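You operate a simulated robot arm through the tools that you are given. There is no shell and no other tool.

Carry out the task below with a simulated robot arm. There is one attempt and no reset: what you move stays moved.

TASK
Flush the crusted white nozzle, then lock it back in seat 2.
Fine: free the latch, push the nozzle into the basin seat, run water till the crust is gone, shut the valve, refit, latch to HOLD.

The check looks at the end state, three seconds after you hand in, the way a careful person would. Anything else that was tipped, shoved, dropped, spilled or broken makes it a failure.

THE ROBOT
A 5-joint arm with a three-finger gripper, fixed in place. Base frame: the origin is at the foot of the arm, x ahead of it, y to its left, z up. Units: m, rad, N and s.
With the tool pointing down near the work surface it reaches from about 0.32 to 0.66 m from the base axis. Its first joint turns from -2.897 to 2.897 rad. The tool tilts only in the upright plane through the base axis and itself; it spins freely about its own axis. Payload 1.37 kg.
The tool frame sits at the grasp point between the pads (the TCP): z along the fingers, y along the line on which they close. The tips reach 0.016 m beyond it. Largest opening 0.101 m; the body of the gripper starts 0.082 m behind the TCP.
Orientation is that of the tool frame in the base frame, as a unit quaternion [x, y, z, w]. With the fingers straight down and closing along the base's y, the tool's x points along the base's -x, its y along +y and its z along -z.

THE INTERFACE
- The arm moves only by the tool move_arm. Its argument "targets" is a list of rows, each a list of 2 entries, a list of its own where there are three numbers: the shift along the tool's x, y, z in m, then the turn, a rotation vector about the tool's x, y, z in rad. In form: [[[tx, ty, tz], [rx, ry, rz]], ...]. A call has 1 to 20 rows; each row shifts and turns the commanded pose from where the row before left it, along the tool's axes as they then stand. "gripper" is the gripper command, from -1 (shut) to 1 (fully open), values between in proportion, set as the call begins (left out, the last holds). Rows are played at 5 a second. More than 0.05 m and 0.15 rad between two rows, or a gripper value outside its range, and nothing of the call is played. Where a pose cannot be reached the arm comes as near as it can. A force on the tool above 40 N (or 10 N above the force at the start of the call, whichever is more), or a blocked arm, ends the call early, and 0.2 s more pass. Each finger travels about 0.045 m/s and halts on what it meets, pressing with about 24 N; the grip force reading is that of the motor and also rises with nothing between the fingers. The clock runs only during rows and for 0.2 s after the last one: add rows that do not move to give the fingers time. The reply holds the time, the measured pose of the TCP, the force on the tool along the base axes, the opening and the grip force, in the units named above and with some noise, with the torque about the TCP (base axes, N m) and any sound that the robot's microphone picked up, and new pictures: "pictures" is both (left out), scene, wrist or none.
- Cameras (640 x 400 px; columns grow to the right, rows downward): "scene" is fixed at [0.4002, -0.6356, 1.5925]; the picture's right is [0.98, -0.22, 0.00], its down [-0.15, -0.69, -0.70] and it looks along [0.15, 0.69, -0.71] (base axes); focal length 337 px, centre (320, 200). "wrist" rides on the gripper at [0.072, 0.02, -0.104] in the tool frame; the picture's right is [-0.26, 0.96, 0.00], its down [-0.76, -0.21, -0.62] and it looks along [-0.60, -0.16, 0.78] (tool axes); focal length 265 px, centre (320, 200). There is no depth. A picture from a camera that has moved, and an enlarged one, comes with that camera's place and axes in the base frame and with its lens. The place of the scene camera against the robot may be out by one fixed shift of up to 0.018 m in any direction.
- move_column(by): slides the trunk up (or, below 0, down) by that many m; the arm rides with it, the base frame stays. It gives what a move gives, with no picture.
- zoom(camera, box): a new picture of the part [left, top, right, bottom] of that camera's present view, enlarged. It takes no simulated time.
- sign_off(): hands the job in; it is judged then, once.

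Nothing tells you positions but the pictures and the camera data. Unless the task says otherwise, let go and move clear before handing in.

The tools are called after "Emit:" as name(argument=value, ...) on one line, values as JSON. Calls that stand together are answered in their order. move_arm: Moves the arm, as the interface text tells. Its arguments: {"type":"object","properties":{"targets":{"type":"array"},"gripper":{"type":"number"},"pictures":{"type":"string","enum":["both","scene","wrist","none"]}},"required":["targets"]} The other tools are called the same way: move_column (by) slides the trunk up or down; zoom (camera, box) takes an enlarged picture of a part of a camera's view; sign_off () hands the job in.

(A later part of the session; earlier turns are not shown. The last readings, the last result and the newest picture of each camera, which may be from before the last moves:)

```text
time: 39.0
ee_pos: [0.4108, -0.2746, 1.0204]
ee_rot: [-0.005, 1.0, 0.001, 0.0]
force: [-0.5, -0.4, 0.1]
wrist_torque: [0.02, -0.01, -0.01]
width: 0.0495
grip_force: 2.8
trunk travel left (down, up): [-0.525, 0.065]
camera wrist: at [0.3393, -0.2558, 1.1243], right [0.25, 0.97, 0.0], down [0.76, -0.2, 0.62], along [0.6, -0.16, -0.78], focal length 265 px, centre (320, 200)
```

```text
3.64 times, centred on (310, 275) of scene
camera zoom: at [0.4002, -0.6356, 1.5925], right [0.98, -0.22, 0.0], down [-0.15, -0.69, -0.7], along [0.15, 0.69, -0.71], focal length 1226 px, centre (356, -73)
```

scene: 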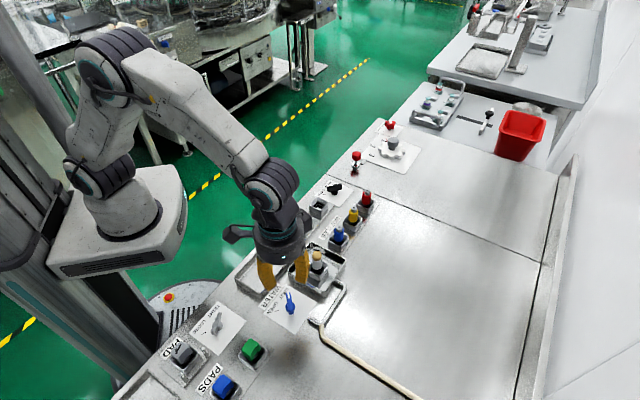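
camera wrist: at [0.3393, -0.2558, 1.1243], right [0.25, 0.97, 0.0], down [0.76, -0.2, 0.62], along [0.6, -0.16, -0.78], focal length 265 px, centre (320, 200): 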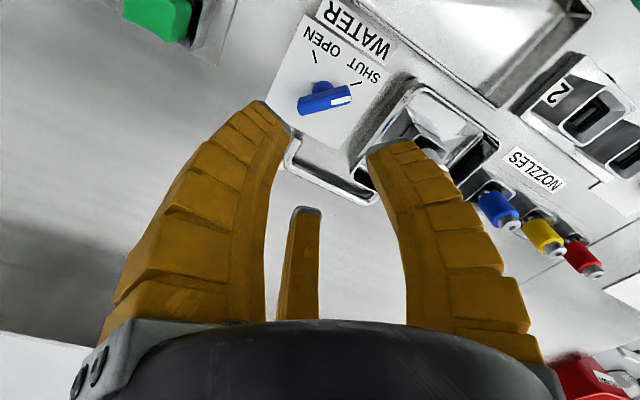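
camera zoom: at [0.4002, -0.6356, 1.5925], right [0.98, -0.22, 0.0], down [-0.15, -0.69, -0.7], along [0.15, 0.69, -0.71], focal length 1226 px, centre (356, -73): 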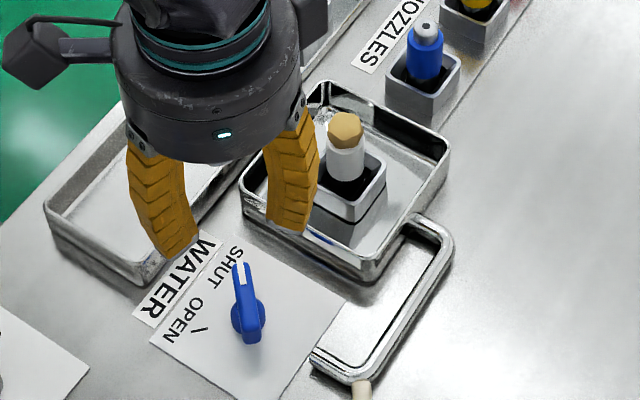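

The valve mirrors the latch, with its pivot at about (0.414, -0.2715), SHUT towards +y and OPEN towards -x. I'll spin, align with the offset I learned on the latch, and descend to just above it.

Emit:
move_arm(targets=[[[0.003, 0.003, 0], [0, 0, 0]], [[0, 0, 0], [0, 0, 0.1436]], [[0, 0, 0], [0, 0, 0.1436]], [[0, 0, 0], [0, 0, 0.1436]], [[0, 0, 0], [0, 0, 0.1436]], [[0, 0, 0], [0, 0, 0.1436]], [[0, 0, 0], [0, 0, 0.1436]], [[0, 0, 0], [0, 0, 0.1436]], [[0, 0, 0], [0, 0, 0.1436]], [[0, 0, 0], [0, 0, 0.1436]], [[0, 0, 0], [0, 0, 0.1436]], [[0, 0, 0], [0, 0, 0.1436]], [[0, 0, 0.025], [0, 0, 0]], [[0, 0, 0.025], [0, 0, 0]], [[0, 0, 0.025], [0, 0, 0]], [[0, 0, 0.022], [0, 0, 0]], [[0, 0, 0], [0, 0, 0]]])

Emit:
zoom(camera="wrist", box=[220, 80, 420, 240])

Emit:
zoom(camera="scene", box=[250, 240, 350, 330])

```text
time: 42.6
ee_pos: [0.4096, -0.2723, 0.9209]
ee_rot: [0.707, 0.707, -0.001, 0.0]
force: [0.8, -0.1, -0.1]
wrist_torque: [0.01, -0.02, 0.0]
width: 0.0495
grip_force: 3.1
trunk travel left (down, up): [-0.525, 0.065]
camera wrist: at [0.4291, -0.1997, 1.0257], right [0.96, -0.26, 0.0], down [-0.21, -0.76, 0.62], along [-0.16, -0.6, -0.78], focal length 265 px, centre (320, 200)
```

scene: 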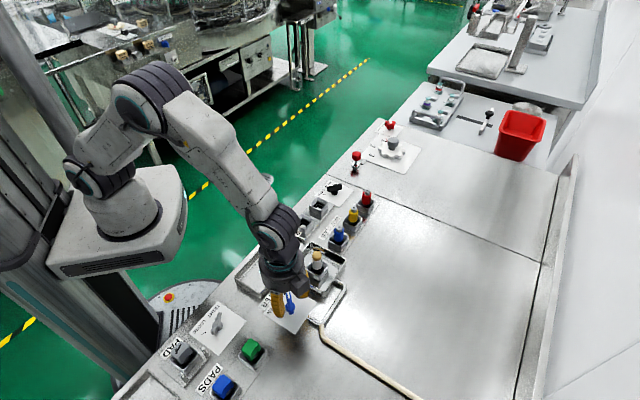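
wrist: 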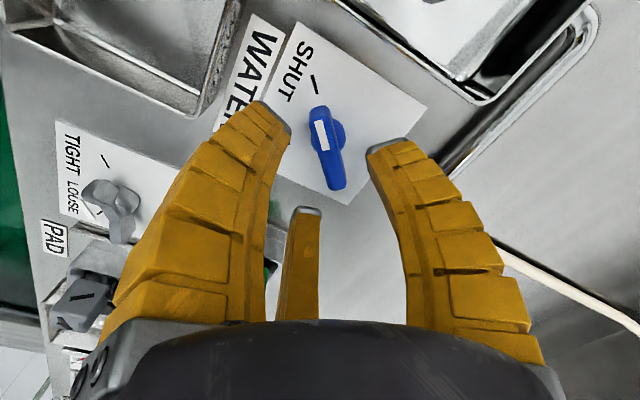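

```text
2.50 times, centred on (320, 160) of wrist
camera zoom: at [0.4291, -0.1997, 1.0257], right [0.96, -0.26, 0.0], down [-0.21, -0.76, 0.62], along [-0.16, -0.6, -0.78], focal length 664 px, centre (320, 300)
```

zoom: 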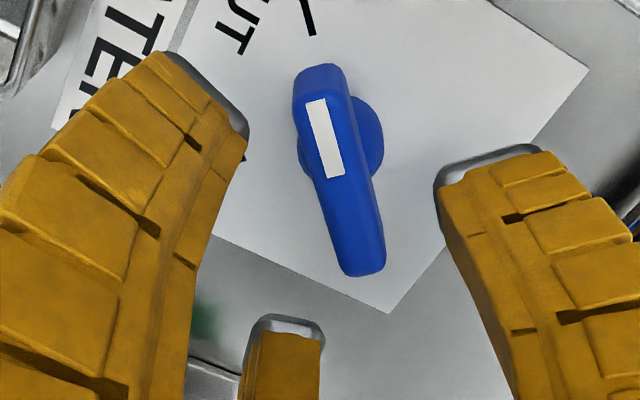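

```text
4.44 times, centred on (300, 285) of scene
camera zoom: at [0.4002, -0.6356, 1.5925], right [0.98, -0.22, 0.0], down [-0.15, -0.69, -0.7], along [0.15, 0.69, -0.71], focal length 1498 px, centre (409, -178)
```

zoom: 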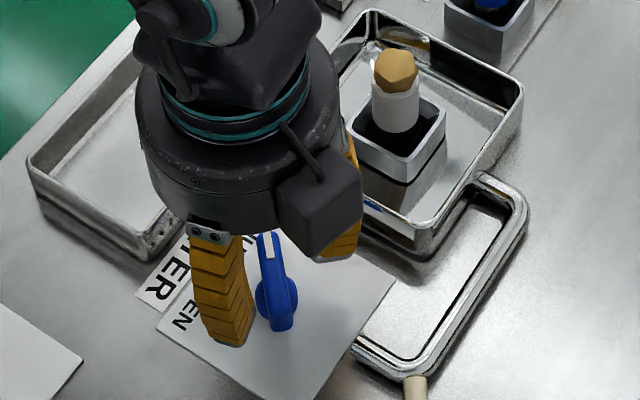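

The lever sits between the fingers with the offset I wanted. I'll descend and grip it.

Emit:
move_arm(targets=[[[0.001, 0, 0.01], [0, 0, 0]], [[0, 0, 0.01], [0, 0, 0]], [[0, 0, 0.008], [0, 0, 0]], [[0, 0, 0], [0, 0, 0]]], pictures="none")

Emit:
move_arm(targets=[[[0, 0, 0], [0, 0, 0]], [[0, 0, 0], [0, 0, 0]], [[0, 0, 0], [0, 0, 0]], [[0, 0, 0], [0, 0, 0]]], gripper=-1)

Emit:
zoom(camera="wrist", box=[220, 80, 420, 240])

```text
time: 43.6
ee_pos: [0.4088, -0.2698, 0.8924]
ee_rot: [0.707, 0.707, 0.001, 0.0]
force: [0.3, -0.2, 1.1]
wrist_torque: [-0.01, -0.02, 0.01]
width: 0.0498
grip_force: 3.5
trunk travel left (down, up): [-0.525, 0.065]
```

```text
time: 44.6
ee_pos: [0.4091, -0.2709, 0.8932]
ee_rot: [0.707, 0.707, 0.0, 0.001]
force: [2.1, 0.3, 3.5]
wrist_torque: [0.0, -0.07, -0.03]
width: 0.0167
grip_force: 28.2
trunk travel left (down, up): [-0.525, 0.065]
camera wrist: at [0.4294, -0.1988, 0.998], right [0.96, -0.26, 0.0], down [-0.21, -0.76, 0.62], along [-0.16, -0.6, -0.78], focal length 265 px, centre (320, 200)
```

scene: 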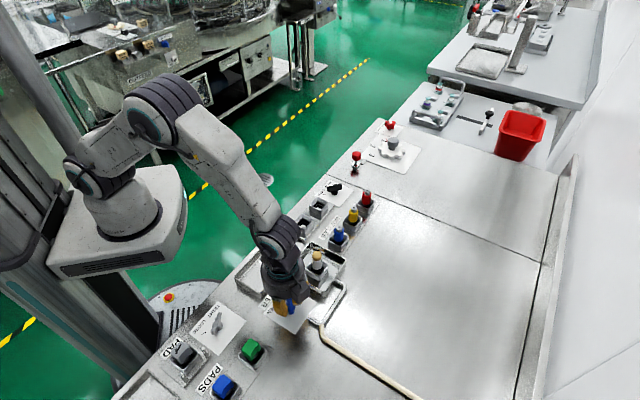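
wrist: 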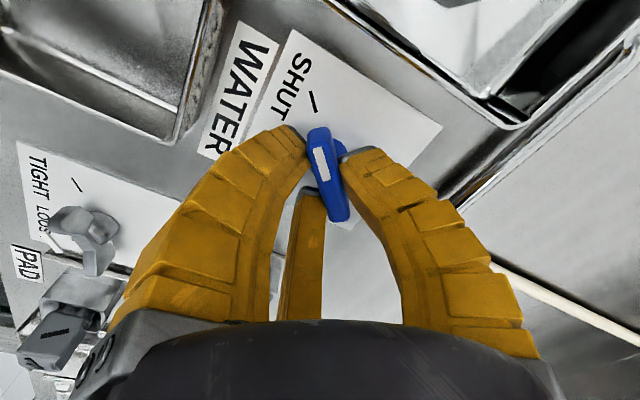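

```text
2.50 times, centred on (320, 160) of wrist
camera zoom: at [0.4294, -0.1988, 0.998], right [0.96, -0.26, 0.0], down [-0.21, -0.76, 0.62], along [-0.16, -0.6, -0.78], focal length 664 px, centre (320, 300)
```

zoom: 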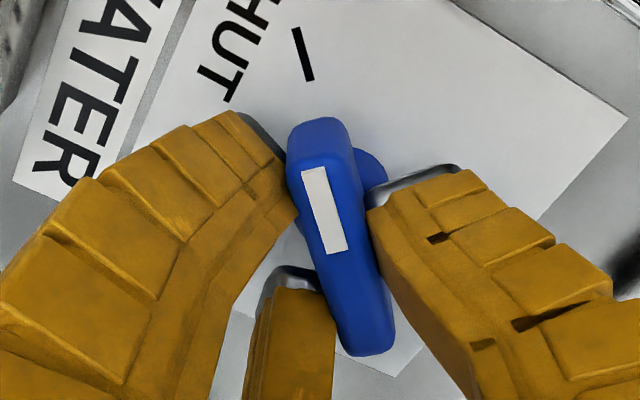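

The grip is almost load-free. I'll turn the valve from SHUT towards OPEN, first half now.

Emit:
move_arm(targets=[[[-0.0008, 0, 0], [0, 0, -0.1428]], [[-0.0008, 0, 0], [0, 0, -0.1428]], [[-0.0008, 0, 0], [0, 0, -0.1428]], [[-0.0008, 0, 0], [0, 0, -0.1428]], [[-0.0008, 0, 0], [0, 0, -0.1428]], [[0, 0, 0], [0, 0, 0]]])

Emit:
zoom(camera="scene", box=[270, 220, 370, 310])

```text
time: 46.0
ee_pos: [0.4088, -0.273, 0.8931]
ee_rot: [0.414, 0.91, 0.0, 0.0]
force: [4.4, 4.8, 4.5]
wrist_torque: [0.14, -0.07, 0.02]
width: 0.0157
grip_force: 28.2
trunk travel left (down, up): [-0.525, 0.065]
camera wrist: at [0.3777, -0.2071, 0.9981], right [0.9, 0.43, 0.0], down [0.34, -0.71, 0.62], along [0.27, -0.56, -0.78], focal length 265 px, centre (320, 200)
```

scene: 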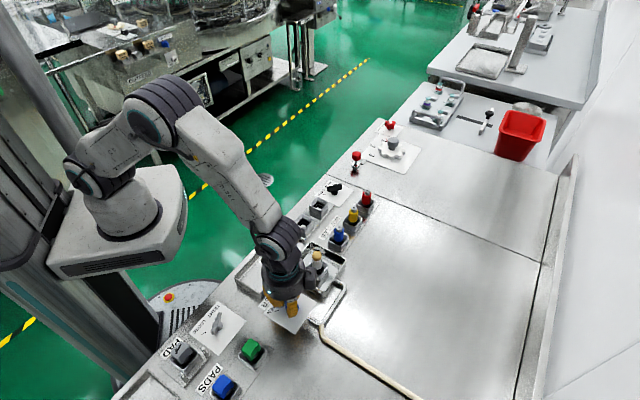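
wrist: 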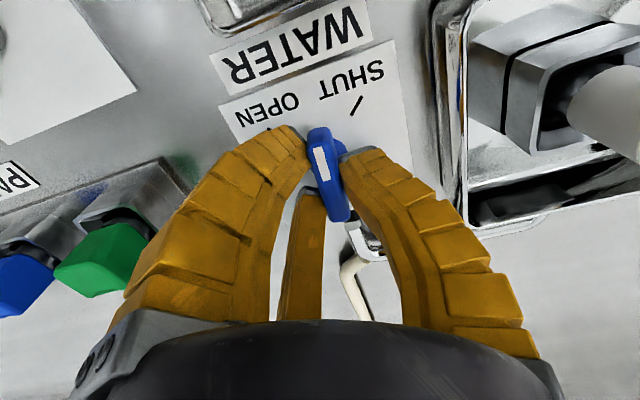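

```text
4.44 times, centred on (320, 265) of scene
camera zoom: at [0.4002, -0.6356, 1.5925], right [0.98, -0.22, 0.0], down [-0.15, -0.69, -0.7], along [0.15, 0.69, -0.71], focal length 1498 px, centre (320, -89)
```

zoom: 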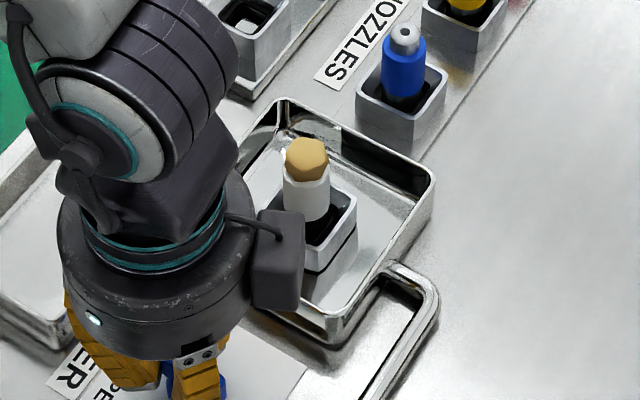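

The valve is halfway with light load. I'll complete the turn to OPEN while watching the nozzle.

Emit:
move_arm(targets=[[[-0.0006, 0, 0], [0, 0, -0.1428]], [[-0.0006, 0, 0], [0, 0, -0.1428]], [[-0.0006, 0, 0], [0, 0, -0.1428]], [[-0.0008, 0, 0], [0, 0, -0.1428]], [[-0.0008, 0, 0], [0, 0, -0.1428]], [[-0.0008, 0, 0], [0, 0, -0.1428]], [[0, 0, 0], [0, 0, 0]]])

Emit:
zoom(camera="scene", box=[270, 220, 370, 310])

Emit:
zoom(camera="wrist", box=[220, 60, 480, 240])

```text
time: 47.6
ee_pos: [0.4117, -0.2782, 0.8933]
ee_rot: [-0.001, 1.0, 0.0, 0.001]
force: [-1.3, 1.4, 9.1]
wrist_torque: [0.1, 0.06, -0.05]
width: 0.0155
grip_force: 28.4
trunk travel left (down, up): [-0.525, 0.065]
camera wrist: at [0.3411, -0.2574, 0.998], right [0.26, 0.96, 0.0], down [0.76, -0.21, 0.62], along [0.6, -0.16, -0.78], focal length 265 px, centre (320, 200)
```

scene: 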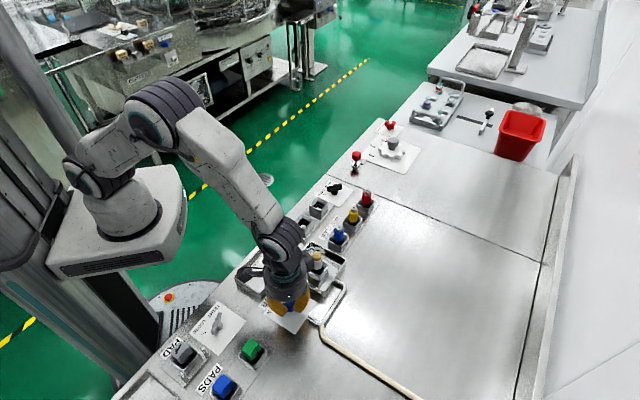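
wrist: 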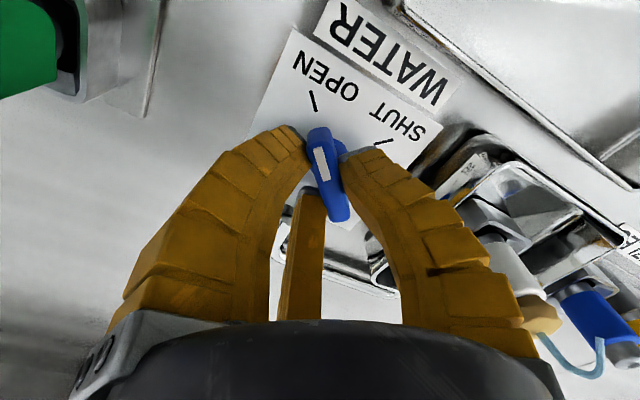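

```text
4.44 times, centred on (320, 265) of scene
camera zoom: at [0.4002, -0.6356, 1.5925], right [0.98, -0.22, 0.0], down [-0.15, -0.69, -0.7], along [0.15, 0.69, -0.71], focal length 1498 px, centre (320, -89)
```

zoom: 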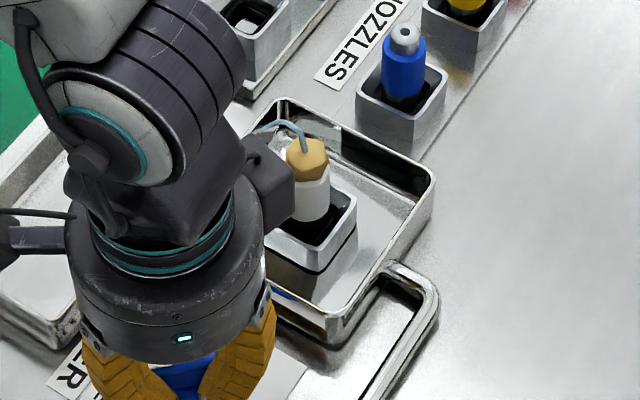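

```text
2.22 times, centred on (350, 150) of wrist
camera zoom: at [0.3411, -0.2574, 0.998], right [0.26, 0.96, 0.0], down [0.76, -0.21, 0.62], along [0.6, -0.16, -0.78], focal length 590 px, centre (253, 311)
```

zoom: 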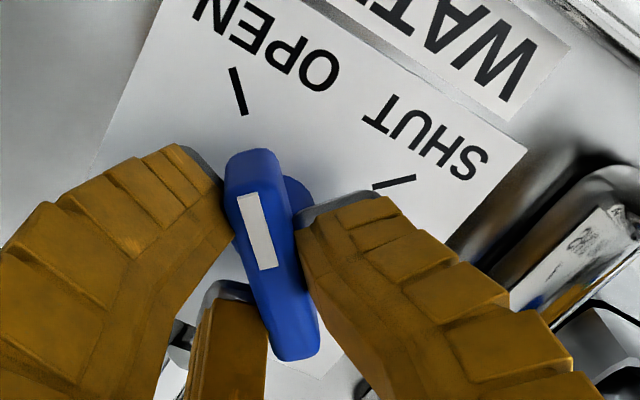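

Water is flowing, with a thin blue stream arcing from the crusted tip. I'll look closely at where it lands.

Emit:
zoom(camera="scene", box=[310, 235, 350, 275])

Emit:
zoom(camera="wrist", box=[480, 260, 640, 400])

Emit:
move_arm(targets=[[[0, 0, 0], [0, 0, 0]], [[0, 0, 0], [0, 0, 0]], [[0, 0, 0], [0, 0, 0]], [[0, 0, 0], [0, 0, 0]], [[0, 0, 0], [0, 0, 0]]])

Emit:
zoom(camera="scene", box=[310, 235, 350, 275])

```text
10.00 times, centred on (330, 255) of scene
camera zoom: at [0.4002, -0.6356, 1.5925], right [0.98, -0.22, 0.0], down [-0.15, -0.69, -0.7], along [0.15, 0.69, -0.71], focal length 3370 px, centre (220, -350)
```

zoom: 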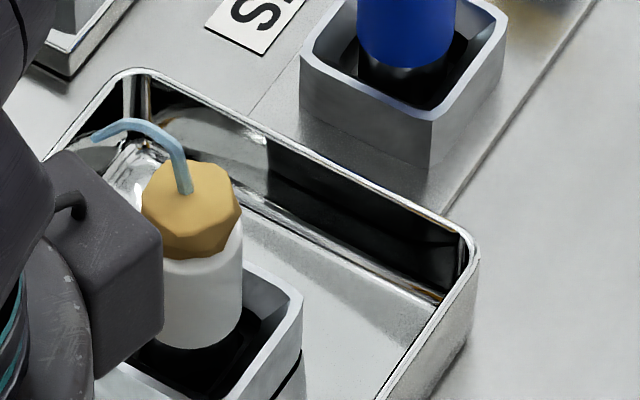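

```text
2.86 times, centred on (560, 330) of wrist
camera zoom: at [0.3411, -0.2574, 0.998], right [0.26, 0.96, 0.0], down [0.76, -0.21, 0.62], along [0.6, -0.16, -0.78], focal length 758 px, centre (-366, -171)
```

zoom: 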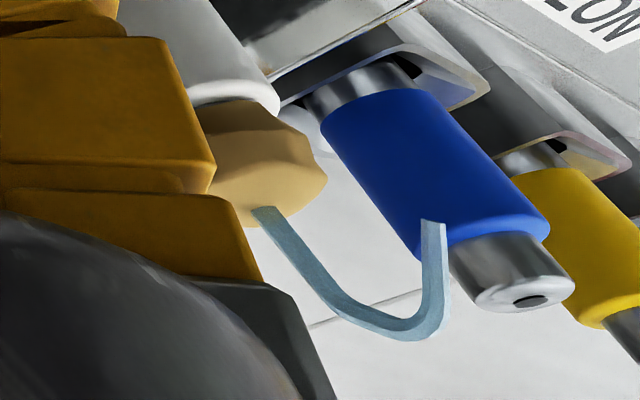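

```text
time: 48.8
ee_pos: [0.412, -0.2777, 0.8938]
ee_rot: [0.001, 1.0, 0.0, 0.002]
force: [-1.0, -0.7, 10.3]
wrist_torque: [0.1, 0.05, -0.01]
width: 0.0152
grip_force: 27.8
trunk travel left (down, up): [-0.525, 0.065]
camera wrist: at [0.3412, -0.2572, 0.9979], right [0.26, 0.96, 0.0], down [0.76, -0.21, 0.62], along [0.6, -0.16, -0.78], focal length 265 px, centre (320, 200)
```

scene: 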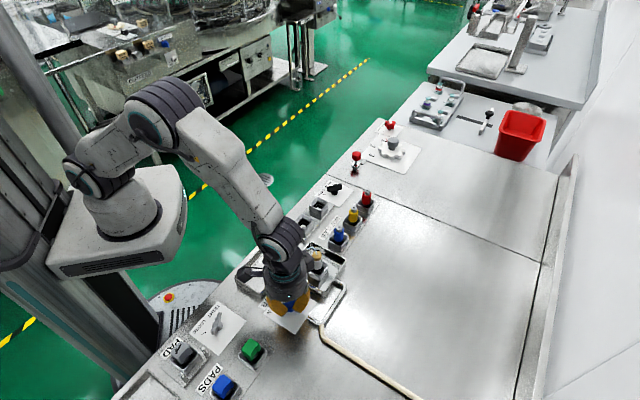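
wrist: 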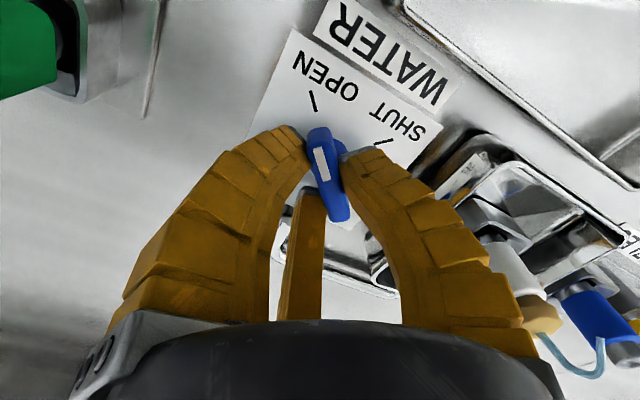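

```text
10.00 times, centred on (330, 255) of scene
camera zoom: at [0.4002, -0.6356, 1.5925], right [0.98, -0.22, 0.0], down [-0.15, -0.69, -0.7], along [0.15, 0.69, -0.71], focal length 3370 px, centre (220, -350)
```

zoom: 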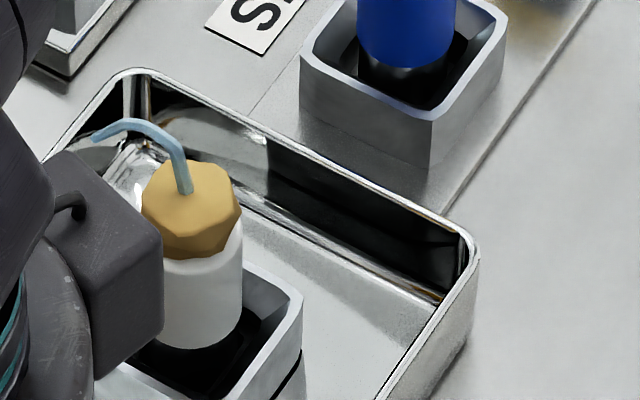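

The jet arcs over the basin. I'll hold the valve open and watch the crust.

Emit:
move_arm(targets=[[[0, 0, 0], [0, 0, 0]], [[0, 0, 0], [0, 0, 0]], [[0, 0, 0], [0, 0, 0]], [[0, 0, 0], [0, 0, 0]], [[0, 0, 0], [0, 0, 0]], [[0, 0, 0], [0, 0, 0]], [[0, 0, 0], [0, 0, 0]], [[0, 0, 0], [0, 0, 0]], [[0, 0, 0], [0, 0, 0]], [[0, 0, 0], [0, 0, 0]], [[0, 0, 0], [0, 0, 0]], [[0, 0, 0], [0, 0, 0]], [[0, 0, 0], [0, 0, 0]], [[0, 0, 0], [0, 0, 0]], [[0, 0, 0], [0, 0, 0]]], pictures="wrist")

Emit:
zoom(camera="scene", box=[310, 235, 350, 275])

```text
time: 52.0
ee_pos: [0.4113, -0.2767, 0.8933]
ee_rot: [0.0, 1.0, 0.0, 0.001]
force: [-0.7, -2.3, 10.8]
wrist_torque: [0.06, 0.0, 0.01]
width: 0.0147
grip_force: 27.8
trunk travel left (down, up): [-0.525, 0.065]
camera wrist: at [0.3412, -0.2573, 0.9978], right [0.26, 0.96, 0.0], down [0.76, -0.21, 0.62], along [0.6, -0.16, -0.78], focal length 265 px, centre (320, 200)
```

wrist: 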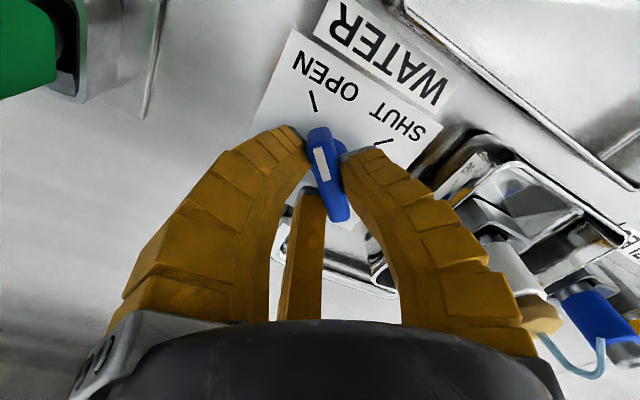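

```text
10.00 times, centred on (330, 255) of scene
camera zoom: at [0.4002, -0.6356, 1.5925], right [0.98, -0.22, 0.0], down [-0.15, -0.69, -0.7], along [0.15, 0.69, -0.71], focal length 3370 px, centre (220, -350)
```

zoom: 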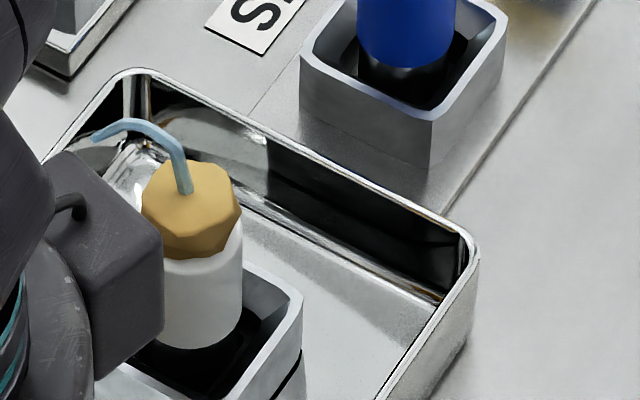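

There's no change yet after about 4.5 s of flow. I'll keep it running and check again.

Emit:
move_arm(targets=[[[0, 0, 0], [0, 0, 0]], [[0, 0, 0], [0, 0, 0]], [[0, 0, 0], [0, 0, 0]], [[0, 0, 0], [0, 0, 0]], [[0, 0, 0], [0, 0, 0]], [[0, 0, 0], [0, 0, 0]], [[0, 0, 0], [0, 0, 0]], [[0, 0, 0], [0, 0, 0]], [[0, 0, 0], [0, 0, 0]], [[0, 0, 0], [0, 0, 0]], [[0, 0, 0], [0, 0, 0]], [[0, 0, 0], [0, 0, 0]], [[0, 0, 0], [0, 0, 0]], [[0, 0, 0], [0, 0, 0]], [[0, 0, 0], [0, 0, 0]], [[0, 0, 0], [0, 0, 0]], [[0, 0, 0], [0, 0, 0]], [[0, 0, 0], [0, 0, 0]], [[0, 0, 0], [0, 0, 0]], [[0, 0, 0], [0, 0, 0]]], pictures="none")

Emit:
zoom(camera="scene", box=[310, 235, 350, 275])

```text
time: 56.2
ee_pos: [0.4126, -0.2776, 0.8931]
ee_rot: [0.0, 1.0, 0.0, 0.0]
force: [-1.3, -2.9, 10.5]
wrist_torque: [0.07, -0.02, -0.01]
width: 0.0144
grip_force: 28.1
trunk travel left (down, up): [-0.525, 0.065]
```

```text
10.00 times, centred on (330, 255) of scene
camera zoom: at [0.4002, -0.6356, 1.5925], right [0.98, -0.22, 0.0], down [-0.15, -0.69, -0.7], along [0.15, 0.69, -0.71], focal length 3370 px, centre (220, -350)
```

zoom: 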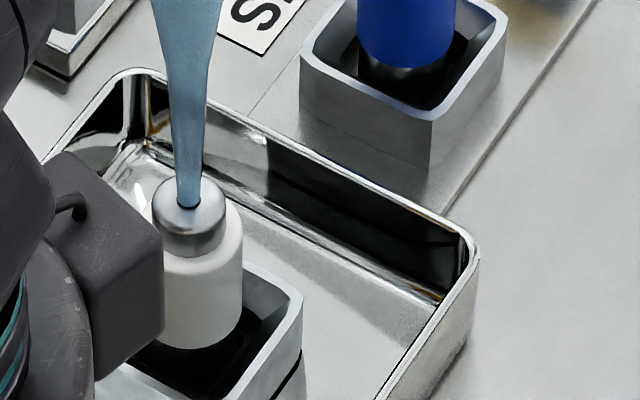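

The crust is gone, leaving a clean metal tip with a straight jet. I'll shut the valve now by reversing the turn.

Emit:
move_arm(targets=[[[0.0008, 0, 0], [0, 0, 0.1428]], [[0.0008, 0, 0], [0, 0, 0.1428]], [[0.0008, 0, 0], [0, 0, 0.1428]], [[0.0008, 0, 0], [0, 0, 0.1428]], [[0.0008, 0, 0], [0, 0, 0.1428]], [[0.0007, 0, 0], [0, 0, 0.1428]], [[0.0007, 0, 0], [0, 0, 0.1428]], [[0.0007, 0, 0], [0, 0, 0.1428]], [[0.0006, 0, 0], [0, 0, 0.1428]], [[0.0006, 0, 0], [0, 0, 0.1428]], [[0.0006, 0, 0], [0, 0, 0.1428]], [[0, 0, 0], [0, 0, 0]]])

Emit:
zoom(camera="scene", box=[280, 220, 360, 290])

Emit:
zoom(camera="wrist", box=[220, 60, 420, 240])

```text
time: 58.8
ee_pos: [0.4091, -0.2707, 0.8937]
ee_rot: [0.707, 0.707, -0.001, 0.001]
force: [17.3, 17.6, 6.1]
wrist_torque: [0.21, -0.25, 0.12]
width: 0.0129
grip_force: 27.8
trunk travel left (down, up): [-0.525, 0.065]
camera wrist: at [0.4292, -0.1988, 0.9978], right [0.96, -0.26, 0.0], down [-0.21, -0.75, 0.62], along [-0.16, -0.6, -0.78], focal length 265 px, centre (320, 200)
```

scene: 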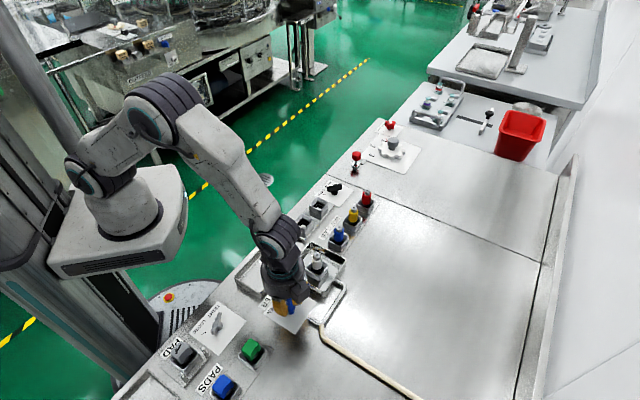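
wrist: 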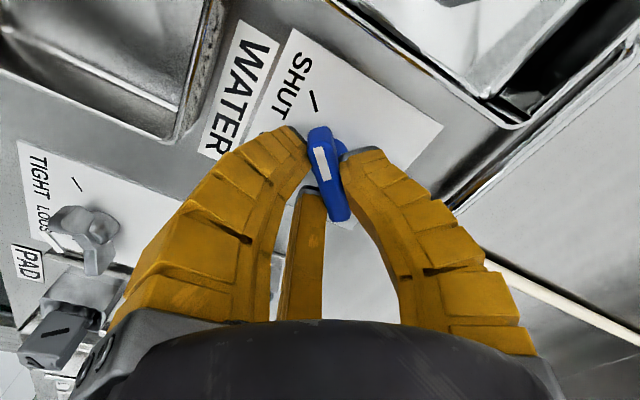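

```text
5.71 times, centred on (320, 255) of scene
camera zoom: at [0.4002, -0.6356, 1.5925], right [0.98, -0.22, 0.0], down [-0.15, -0.69, -0.7], along [0.15, 0.69, -0.71], focal length 1926 px, centre (320, -114)
```

zoom: 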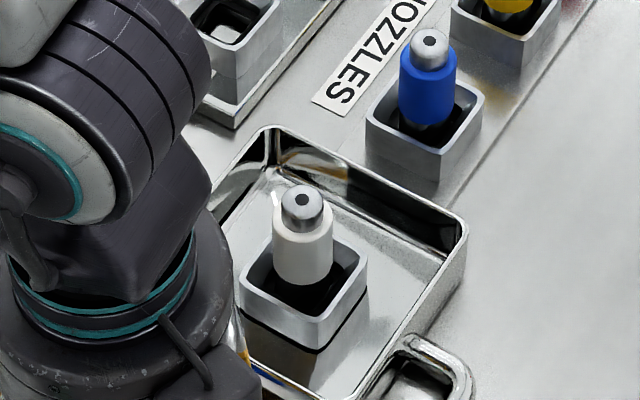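

```text
2.22 times, centred on (320, 150) of wrist
camera zoom: at [0.4292, -0.1988, 0.9978], right [0.96, -0.26, 0.0], down [-0.21, -0.75, 0.62], along [-0.16, -0.6, -0.78], focal length 590 px, centre (320, 311)
```

zoom: 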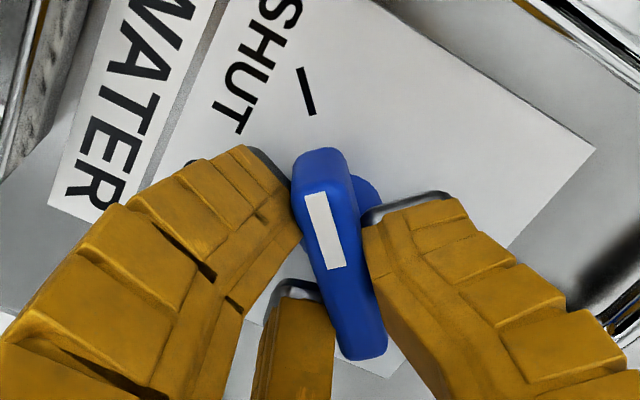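

The water is off, the nozzle is clean, and the lever is back on the SHUT tick. I'll relieve the side load, release, rise and verify.

Emit:
move_arm(targets=[[[0.0015, 0.0015, 0], [0, 0, 0.01]], [[0.0015, 0.0015, 0], [0, 0, 0.01]], [[0, 0, 0], [0, 0, 0]]], pictures="none")

Emit:
move_arm(targets=[[[0, 0, 0], [0, 0, 0]], [[0, 0, 0], [0, 0, 0]], [[0, 0, 0], [0, 0, 0]], [[0, 0, 0], [0, 0, 0]]], gripper=-0.1, pictures="none")

Emit:
move_arm(targets=[[[0, 0, -0.02], [0, 0, 0]], [[0, 0, -0.03], [0, 0, 0]], [[0, 0, -0.03], [0, 0, 0]], [[0, 0, -0.03], [0, 0, 0]], [[0, 0, -0.02], [0, 0, 0]], [[0, 0, 0], [0, 0, 0]]])

Emit:
zoom(camera="wrist", box=[220, 20, 420, 200])

Emit:
zoom(camera="scene", box=[250, 220, 370, 330])

```text
time: 59.6
ee_pos: [0.4087, -0.2712, 0.8932]
ee_rot: [0.715, 0.7, 0.0, -0.001]
force: [2.1, -0.3, 6.4]
wrist_torque: [-0.15, -0.11, 0.39]
width: 0.0126
grip_force: 28.1
trunk travel left (down, up): [-0.525, 0.065]
```

```text
time: 60.6
ee_pos: [0.4095, -0.2704, 0.894]
ee_rot: [0.714, 0.7, 0.0, 0.0]
force: [-0.5, 0.5, -0.5]
wrist_torque: [0.03, -0.03, -0.02]
width: 0.0494
grip_force: 2.6
trunk travel left (down, up): [-0.525, 0.065]
```

```text
time: 62.0
ee_pos: [0.4101, -0.2697, 1.0231]
ee_rot: [0.714, 0.7, -0.001, 0.0]
force: [-0.3, 0.1, 0.4]
wrist_torque: [-0.05, -0.05, -0.03]
width: 0.0496
grip_force: 2.8
trunk travel left (down, up): [-0.525, 0.065]
camera wrist: at [0.4323, -0.1989, 1.128], right [0.96, -0.28, 0.0], down [-0.22, -0.75, 0.62], along [-0.18, -0.6, -0.78], focal length 265 px, centre (320, 200)
```

scene: 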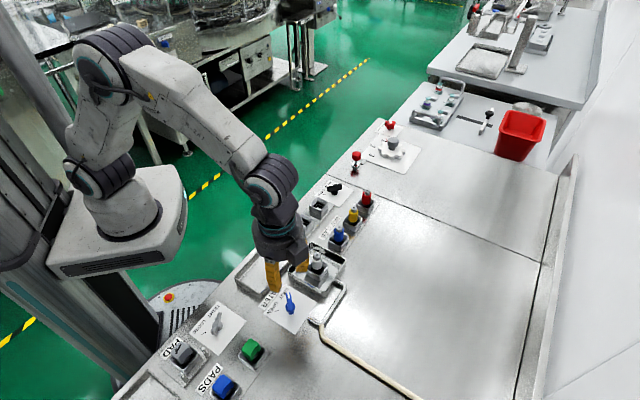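
wrist: 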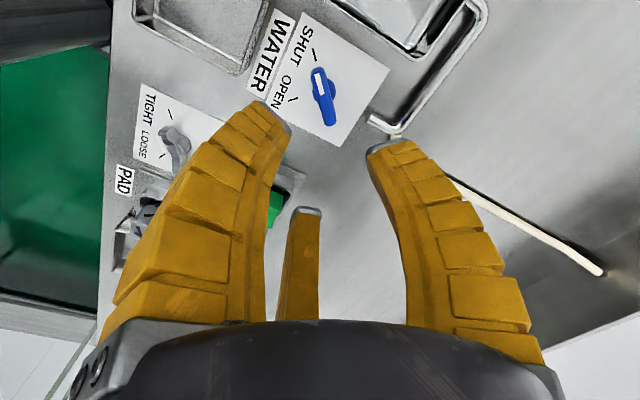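

```text
2.22 times, centred on (320, 110) of wrist
camera zoom: at [0.4323, -0.1989, 1.128], right [0.96, -0.28, 0.0], down [-0.22, -0.75, 0.62], along [-0.18, -0.6, -0.78], focal length 590 px, centre (320, 400)
```

zoom: 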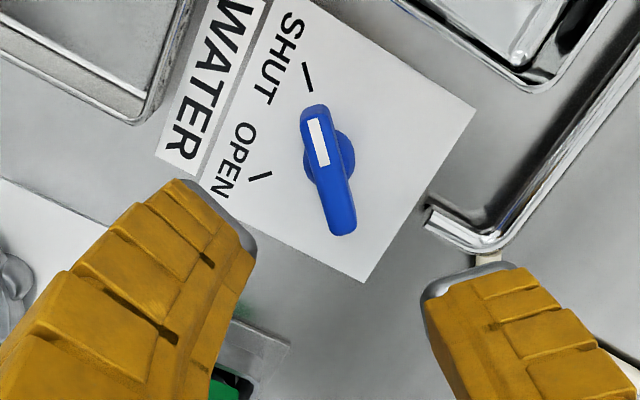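

```text
3.64 times, centred on (310, 275) of scene
camera zoom: at [0.4002, -0.6356, 1.5925], right [0.98, -0.22, 0.0], down [-0.15, -0.69, -0.7], along [0.15, 0.69, -0.71], focal length 1226 px, centre (356, -73)
```

zoom: 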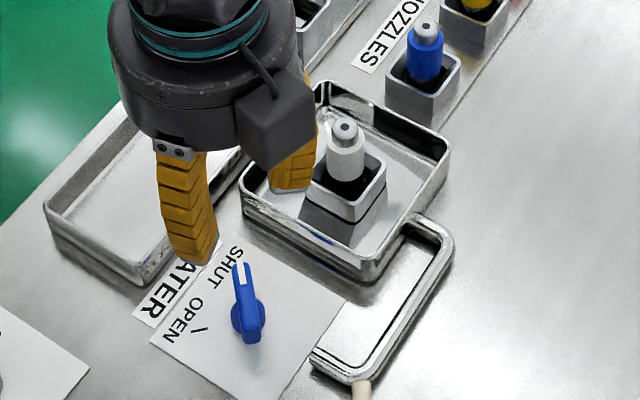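

The valve is at SHUT and the flow has stopped. Next I'll spin the tool back and move above the clean nozzle in the basin.

Emit:
move_arm(targets=[[[0, 0, 0], [0, 0, -0.1445]], [[0, 0, 0], [0, 0, -0.1445]], [[0, 0, 0], [0, 0, -0.1445]], [[0, 0, 0], [0, 0, -0.1445]], [[0, 0, 0], [0, 0, -0.1445]], [[0, 0, 0], [0, 0, -0.1445]], [[0, 0, 0], [0, 0, -0.1445]], [[0, 0, 0], [0, 0, -0.1445]], [[0, 0, 0], [0, 0, -0.1445]], [[0, 0, 0], [0, 0, -0.1445]], [[0, 0, 0], [0, 0, -0.1445]], [[-0.0283, 0.0273, 0], [0, 0, 0]], [[-0.0283, 0.0273, 0], [0, 0, 0]], [[-0.0283, 0.0273, 0], [0, 0, 0]], [[0, 0, 0], [0, 0, 0]], [[0, 0, 0], [0, 0, 0]]], gripper=0.2)

Emit:
zoom(camera="wrist", box=[240, 40, 400, 200])

Emit:
zoom(camera="scene", box=[280, 200, 370, 290])

```text
time: 65.4
ee_pos: [0.4958, -0.1891, 1.0243]
ee_rot: [0.0, 1.0, -0.001, 0.0]
force: [0.1, -0.1, -0.1]
wrist_torque: [-0.03, -0.02, 0.0]
width: 0.0639
grip_force: 2.0
trunk travel left (down, up): [-0.525, 0.065]
camera wrist: at [0.4248, -0.1686, 1.1291], right [0.26, 0.96, 0.0], down [0.76, -0.21, 0.62], along [0.6, -0.16, -0.78], focal length 265 px, centre (320, 200)
```

scene: 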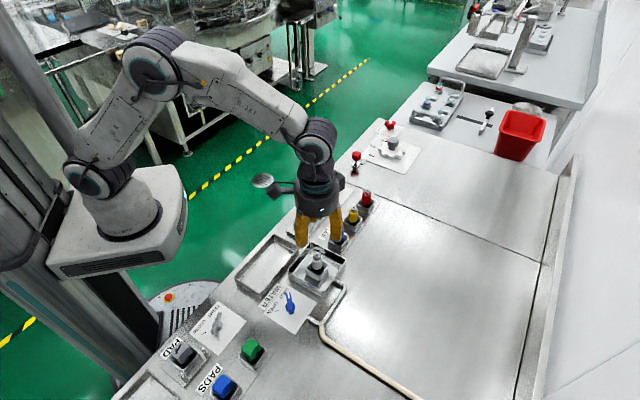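
wrist: 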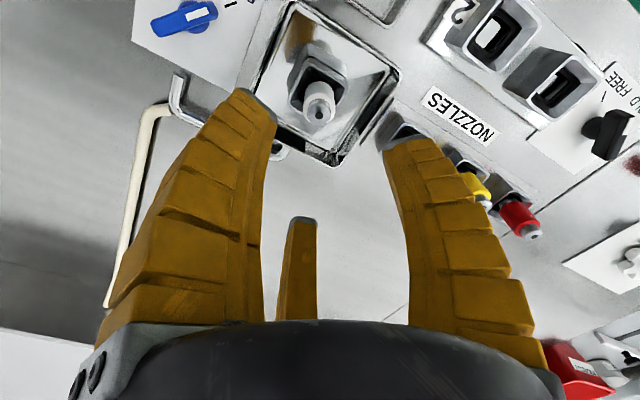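

```text
2.50 times, centred on (320, 120) of wrist
camera zoom: at [0.4248, -0.1686, 1.1291], right [0.26, 0.96, 0.0], down [0.76, -0.21, 0.62], along [0.6, -0.16, -0.78], focal length 664 px, centre (320, 400)
```

zoom: 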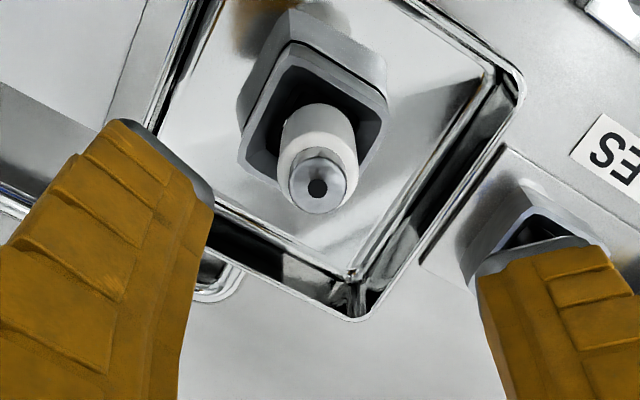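

```text
4.44 times, centred on (325, 245) of scene
camera zoom: at [0.4002, -0.6356, 1.5925], right [0.98, -0.22, 0.0], down [-0.15, -0.69, -0.7], along [0.15, 0.69, -0.71], focal length 1498 px, centre (298, 0)
```

zoom: 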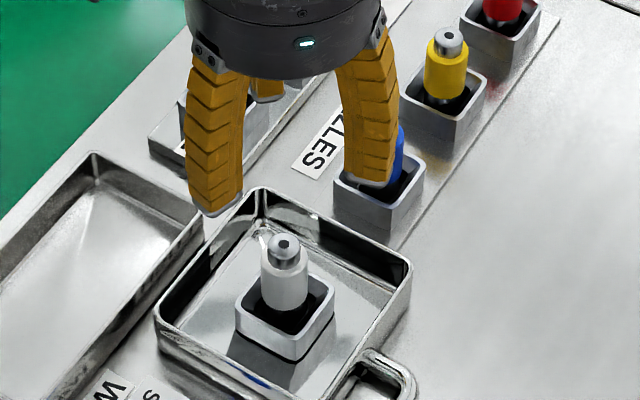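

The nozzle is clean and sits at about (0.494, -0.188). I'll descend around it and grip the white body.

Emit:
move_arm(targets=[[[0.0008, 0.0005, 0.025], [0, 0, 0]], [[0, 0, 0.025], [0, 0, 0]], [[0, 0, 0.025], [0, 0, 0]], [[0, 0, 0.02], [0, 0, 0]], [[0, 0, 0.011], [0, 0, 0]], [[0, 0, 0], [0, 0, 0]]])

Emit:
zoom(camera="wrist", box=[240, 60, 400, 240])

Emit:
zoom(camera="scene", box=[285, 215, 355, 285])

```text
time: 66.8
ee_pos: [0.4939, -0.1874, 0.9153]
ee_rot: [0.0, 1.0, -0.001, 0.0]
force: [-0.8, 0.7, 0.3]
wrist_torque: [-0.03, 0.0, -0.01]
width: 0.0639
grip_force: 2.4
trunk travel left (down, up): [-0.525, 0.065]
camera wrist: at [0.4231, -0.168, 1.0208], right [0.26, 0.96, 0.0], down [0.76, -0.21, 0.62], along [0.6, -0.16, -0.78], focal length 265 px, centre (320, 200)
```

scene: 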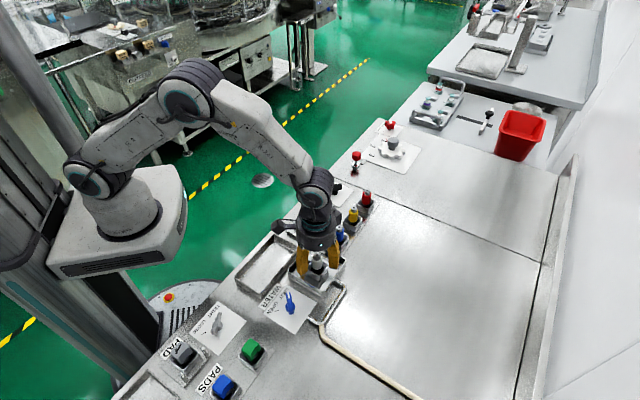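
wrist: 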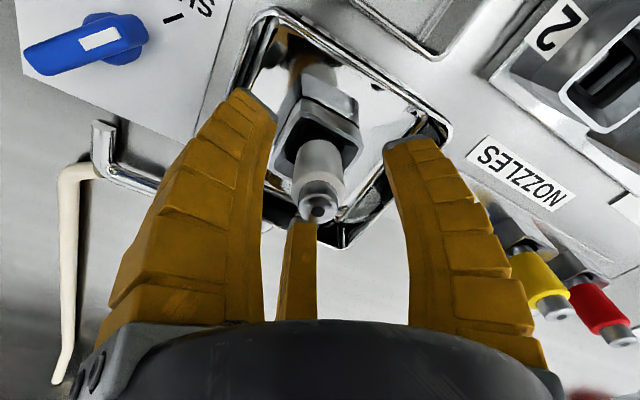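

```text
2.22 times, centred on (320, 150) of wrist
camera zoom: at [0.4231, -0.168, 1.0208], right [0.26, 0.96, 0.0], down [0.76, -0.21, 0.62], along [0.6, -0.16, -0.78], focal length 590 px, centre (320, 311)
```

zoom: 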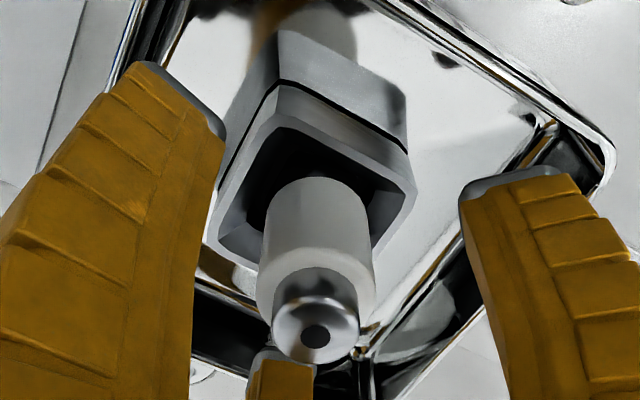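

```text
5.71 times, centred on (320, 250) of scene
camera zoom: at [0.4002, -0.6356, 1.5925], right [0.98, -0.22, 0.0], down [-0.15, -0.69, -0.7], along [0.15, 0.69, -0.71], focal length 1926 px, centre (320, -86)
```

zoom: 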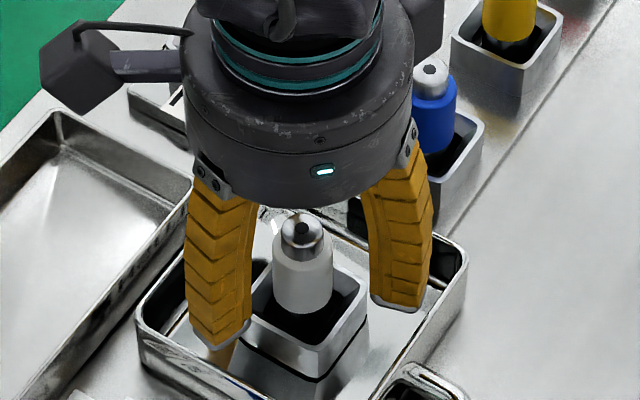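

The nozzle is centred between the fingers. I'll raise 2 mm for rim clearance and close.

Emit:
move_arm(targets=[[[0, 0, -0.002], [0, 0, 0]], [[0, 0, 0], [0, 0, 0]]], pictures="none")

Emit:
move_arm(targets=[[[0, 0, 0], [0, 0, 0]], [[0, 0, 0], [0, 0, 0]], [[0, 0, 0], [0, 0, 0]], [[0, 0, 0], [0, 0, 0]], [[0, 0, 0], [0, 0, 0]]], gripper=-1)

Emit:
zoom(camera="wrist", box=[240, 60, 400, 240])

Emit:
zoom(camera="scene", box=[285, 215, 355, 285])

```text
time: 67.4
ee_pos: [0.4946, -0.1881, 0.9174]
ee_rot: [0.0, 1.0, -0.001, 0.0]
force: [1.0, 0.5, 0.6]
wrist_torque: [-0.05, 0.04, 0.01]
width: 0.064
grip_force: 2.3
trunk travel left (down, up): [-0.525, 0.065]
```

```text
time: 68.6
ee_pos: [0.4955, -0.1879, 0.9188]
ee_rot: [0.001, 1.0, -0.001, 0.002]
force: [4.1, -3.2, 7.2]
wrist_torque: [-0.2, -0.06, 0.02]
width: 0.0213
grip_force: 24.3
trunk travel left (down, up): [-0.525, 0.065]
camera wrist: at [0.4234, -0.1687, 1.0235], right [0.27, 0.96, 0.0], down [0.75, -0.21, 0.62], along [0.6, -0.17, -0.78], focal length 265 px, centre (320, 200)
```

scene: 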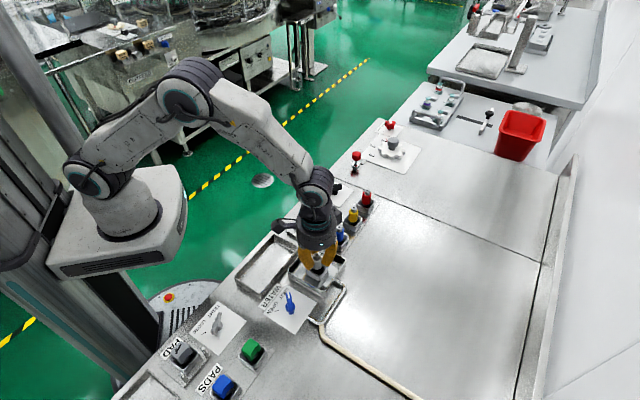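
wrist: 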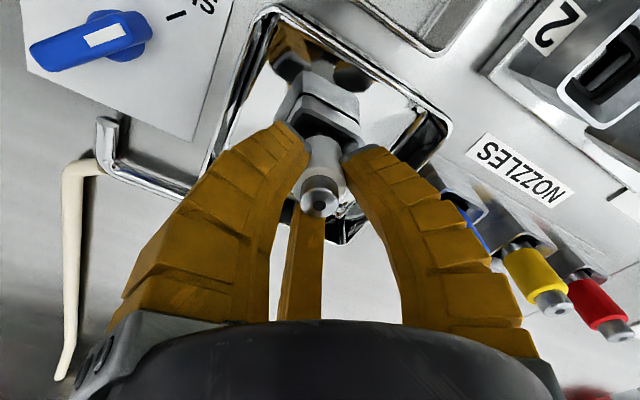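

```text
2.22 times, centred on (320, 150) of wrist
camera zoom: at [0.4234, -0.1687, 1.0235], right [0.27, 0.96, 0.0], down [0.75, -0.21, 0.62], along [0.6, -0.17, -0.78], focal length 590 px, centre (320, 311)
```

zoom: 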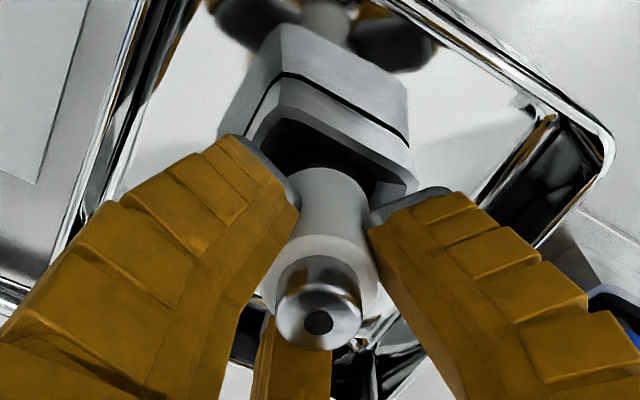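

```text
5.71 times, centred on (320, 250) of scene
camera zoom: at [0.4002, -0.6356, 1.5925], right [0.98, -0.22, 0.0], down [-0.15, -0.69, -0.7], along [0.15, 0.69, -0.71], focal length 1926 px, centre (320, -86)
```

zoom: 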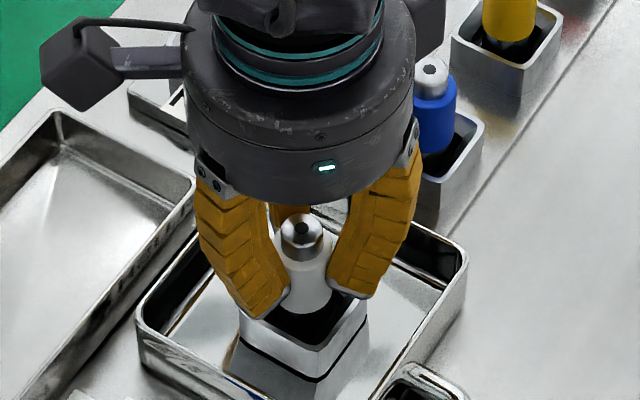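

The grip matches the first one, with a width of 21 mm. I'll lift out of the basin seat.

Emit:
move_arm(targets=[[[0, 0, -0.004], [0, 0, 0]], [[0, 0, -0.004], [0, 0, 0]], [[0, 0, 0], [0, 0, 0]]], pictures="none")

Emit:
move_arm(targets=[[[0, 0, -0.01], [0, 0, 0]], [[0, 0, -0.015], [0, 0, 0]], [[0, 0, -0.02], [0, 0, 0]], [[0, 0, -0.02], [0, 0, 0]], [[0, 0, -0.02], [0, 0, 0]], [[0, 0, 0], [0, 0, 0]]])

Emit:
zoom(camera="scene", box=[275, 190, 365, 270])

Emit:
zoom(camera="wrist", box=[240, 60, 400, 240])

```text
time: 69.4
ee_pos: [0.4945, -0.1881, 0.9253]
ee_rot: [0.0, 1.0, 0.001, -0.001]
force: [2.7, -5.6, -3.8]
wrist_torque: [-0.32, -0.08, 0.01]
width: 0.0184
grip_force: 23.9
trunk travel left (down, up): [-0.525, 0.065]
```

```text
time: 70.8
ee_pos: [0.4954, -0.1862, 1.0093]
ee_rot: [0.0, 1.0, 0.0, 0.0]
force: [0.2, -0.5, -1.4]
wrist_torque: [-0.01, 0.0, -0.01]
width: 0.0187
grip_force: 23.7
trunk travel left (down, up): [-0.525, 0.065]
camera wrist: at [0.4239, -0.1666, 1.1154], right [0.26, 0.96, 0.0], down [0.76, -0.21, 0.62], along [0.6, -0.16, -0.78], focal length 265 px, centre (320, 200)
```

scene: 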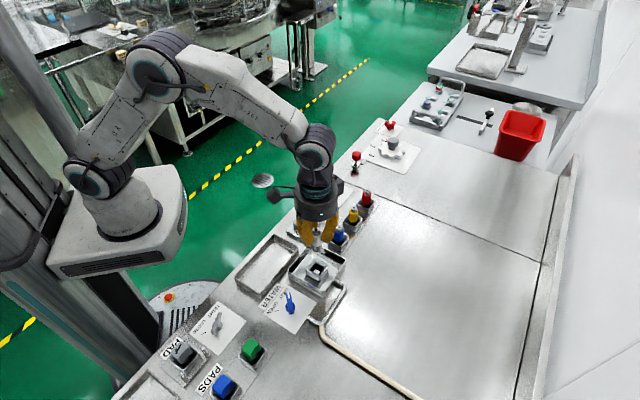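
wrist: 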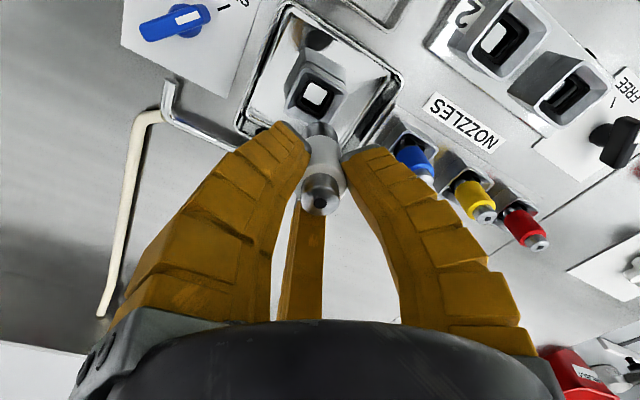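

```text
5.00 times, centred on (320, 230) of scene
camera zoom: at [0.4002, -0.6356, 1.5925], right [0.98, -0.22, 0.0], down [-0.15, -0.69, -0.7], along [0.15, 0.69, -0.71], focal length 1685 px, centre (320, 50)
```

zoom: 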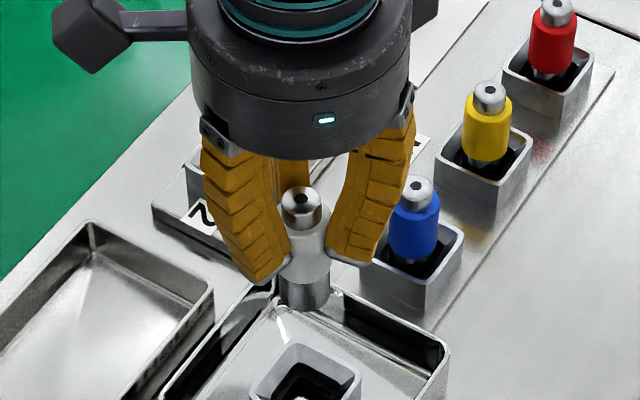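

```text
2.22 times, centred on (320, 150) of wrist
camera zoom: at [0.4239, -0.1666, 1.1154], right [0.26, 0.96, 0.0], down [0.76, -0.21, 0.62], along [0.6, -0.16, -0.78], focal length 590 px, centre (320, 311)
```

zoom: 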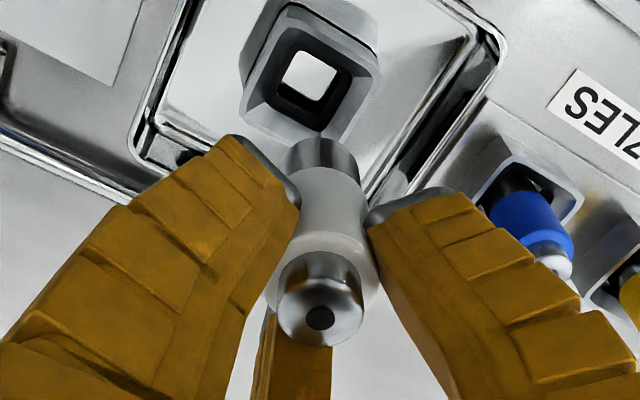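

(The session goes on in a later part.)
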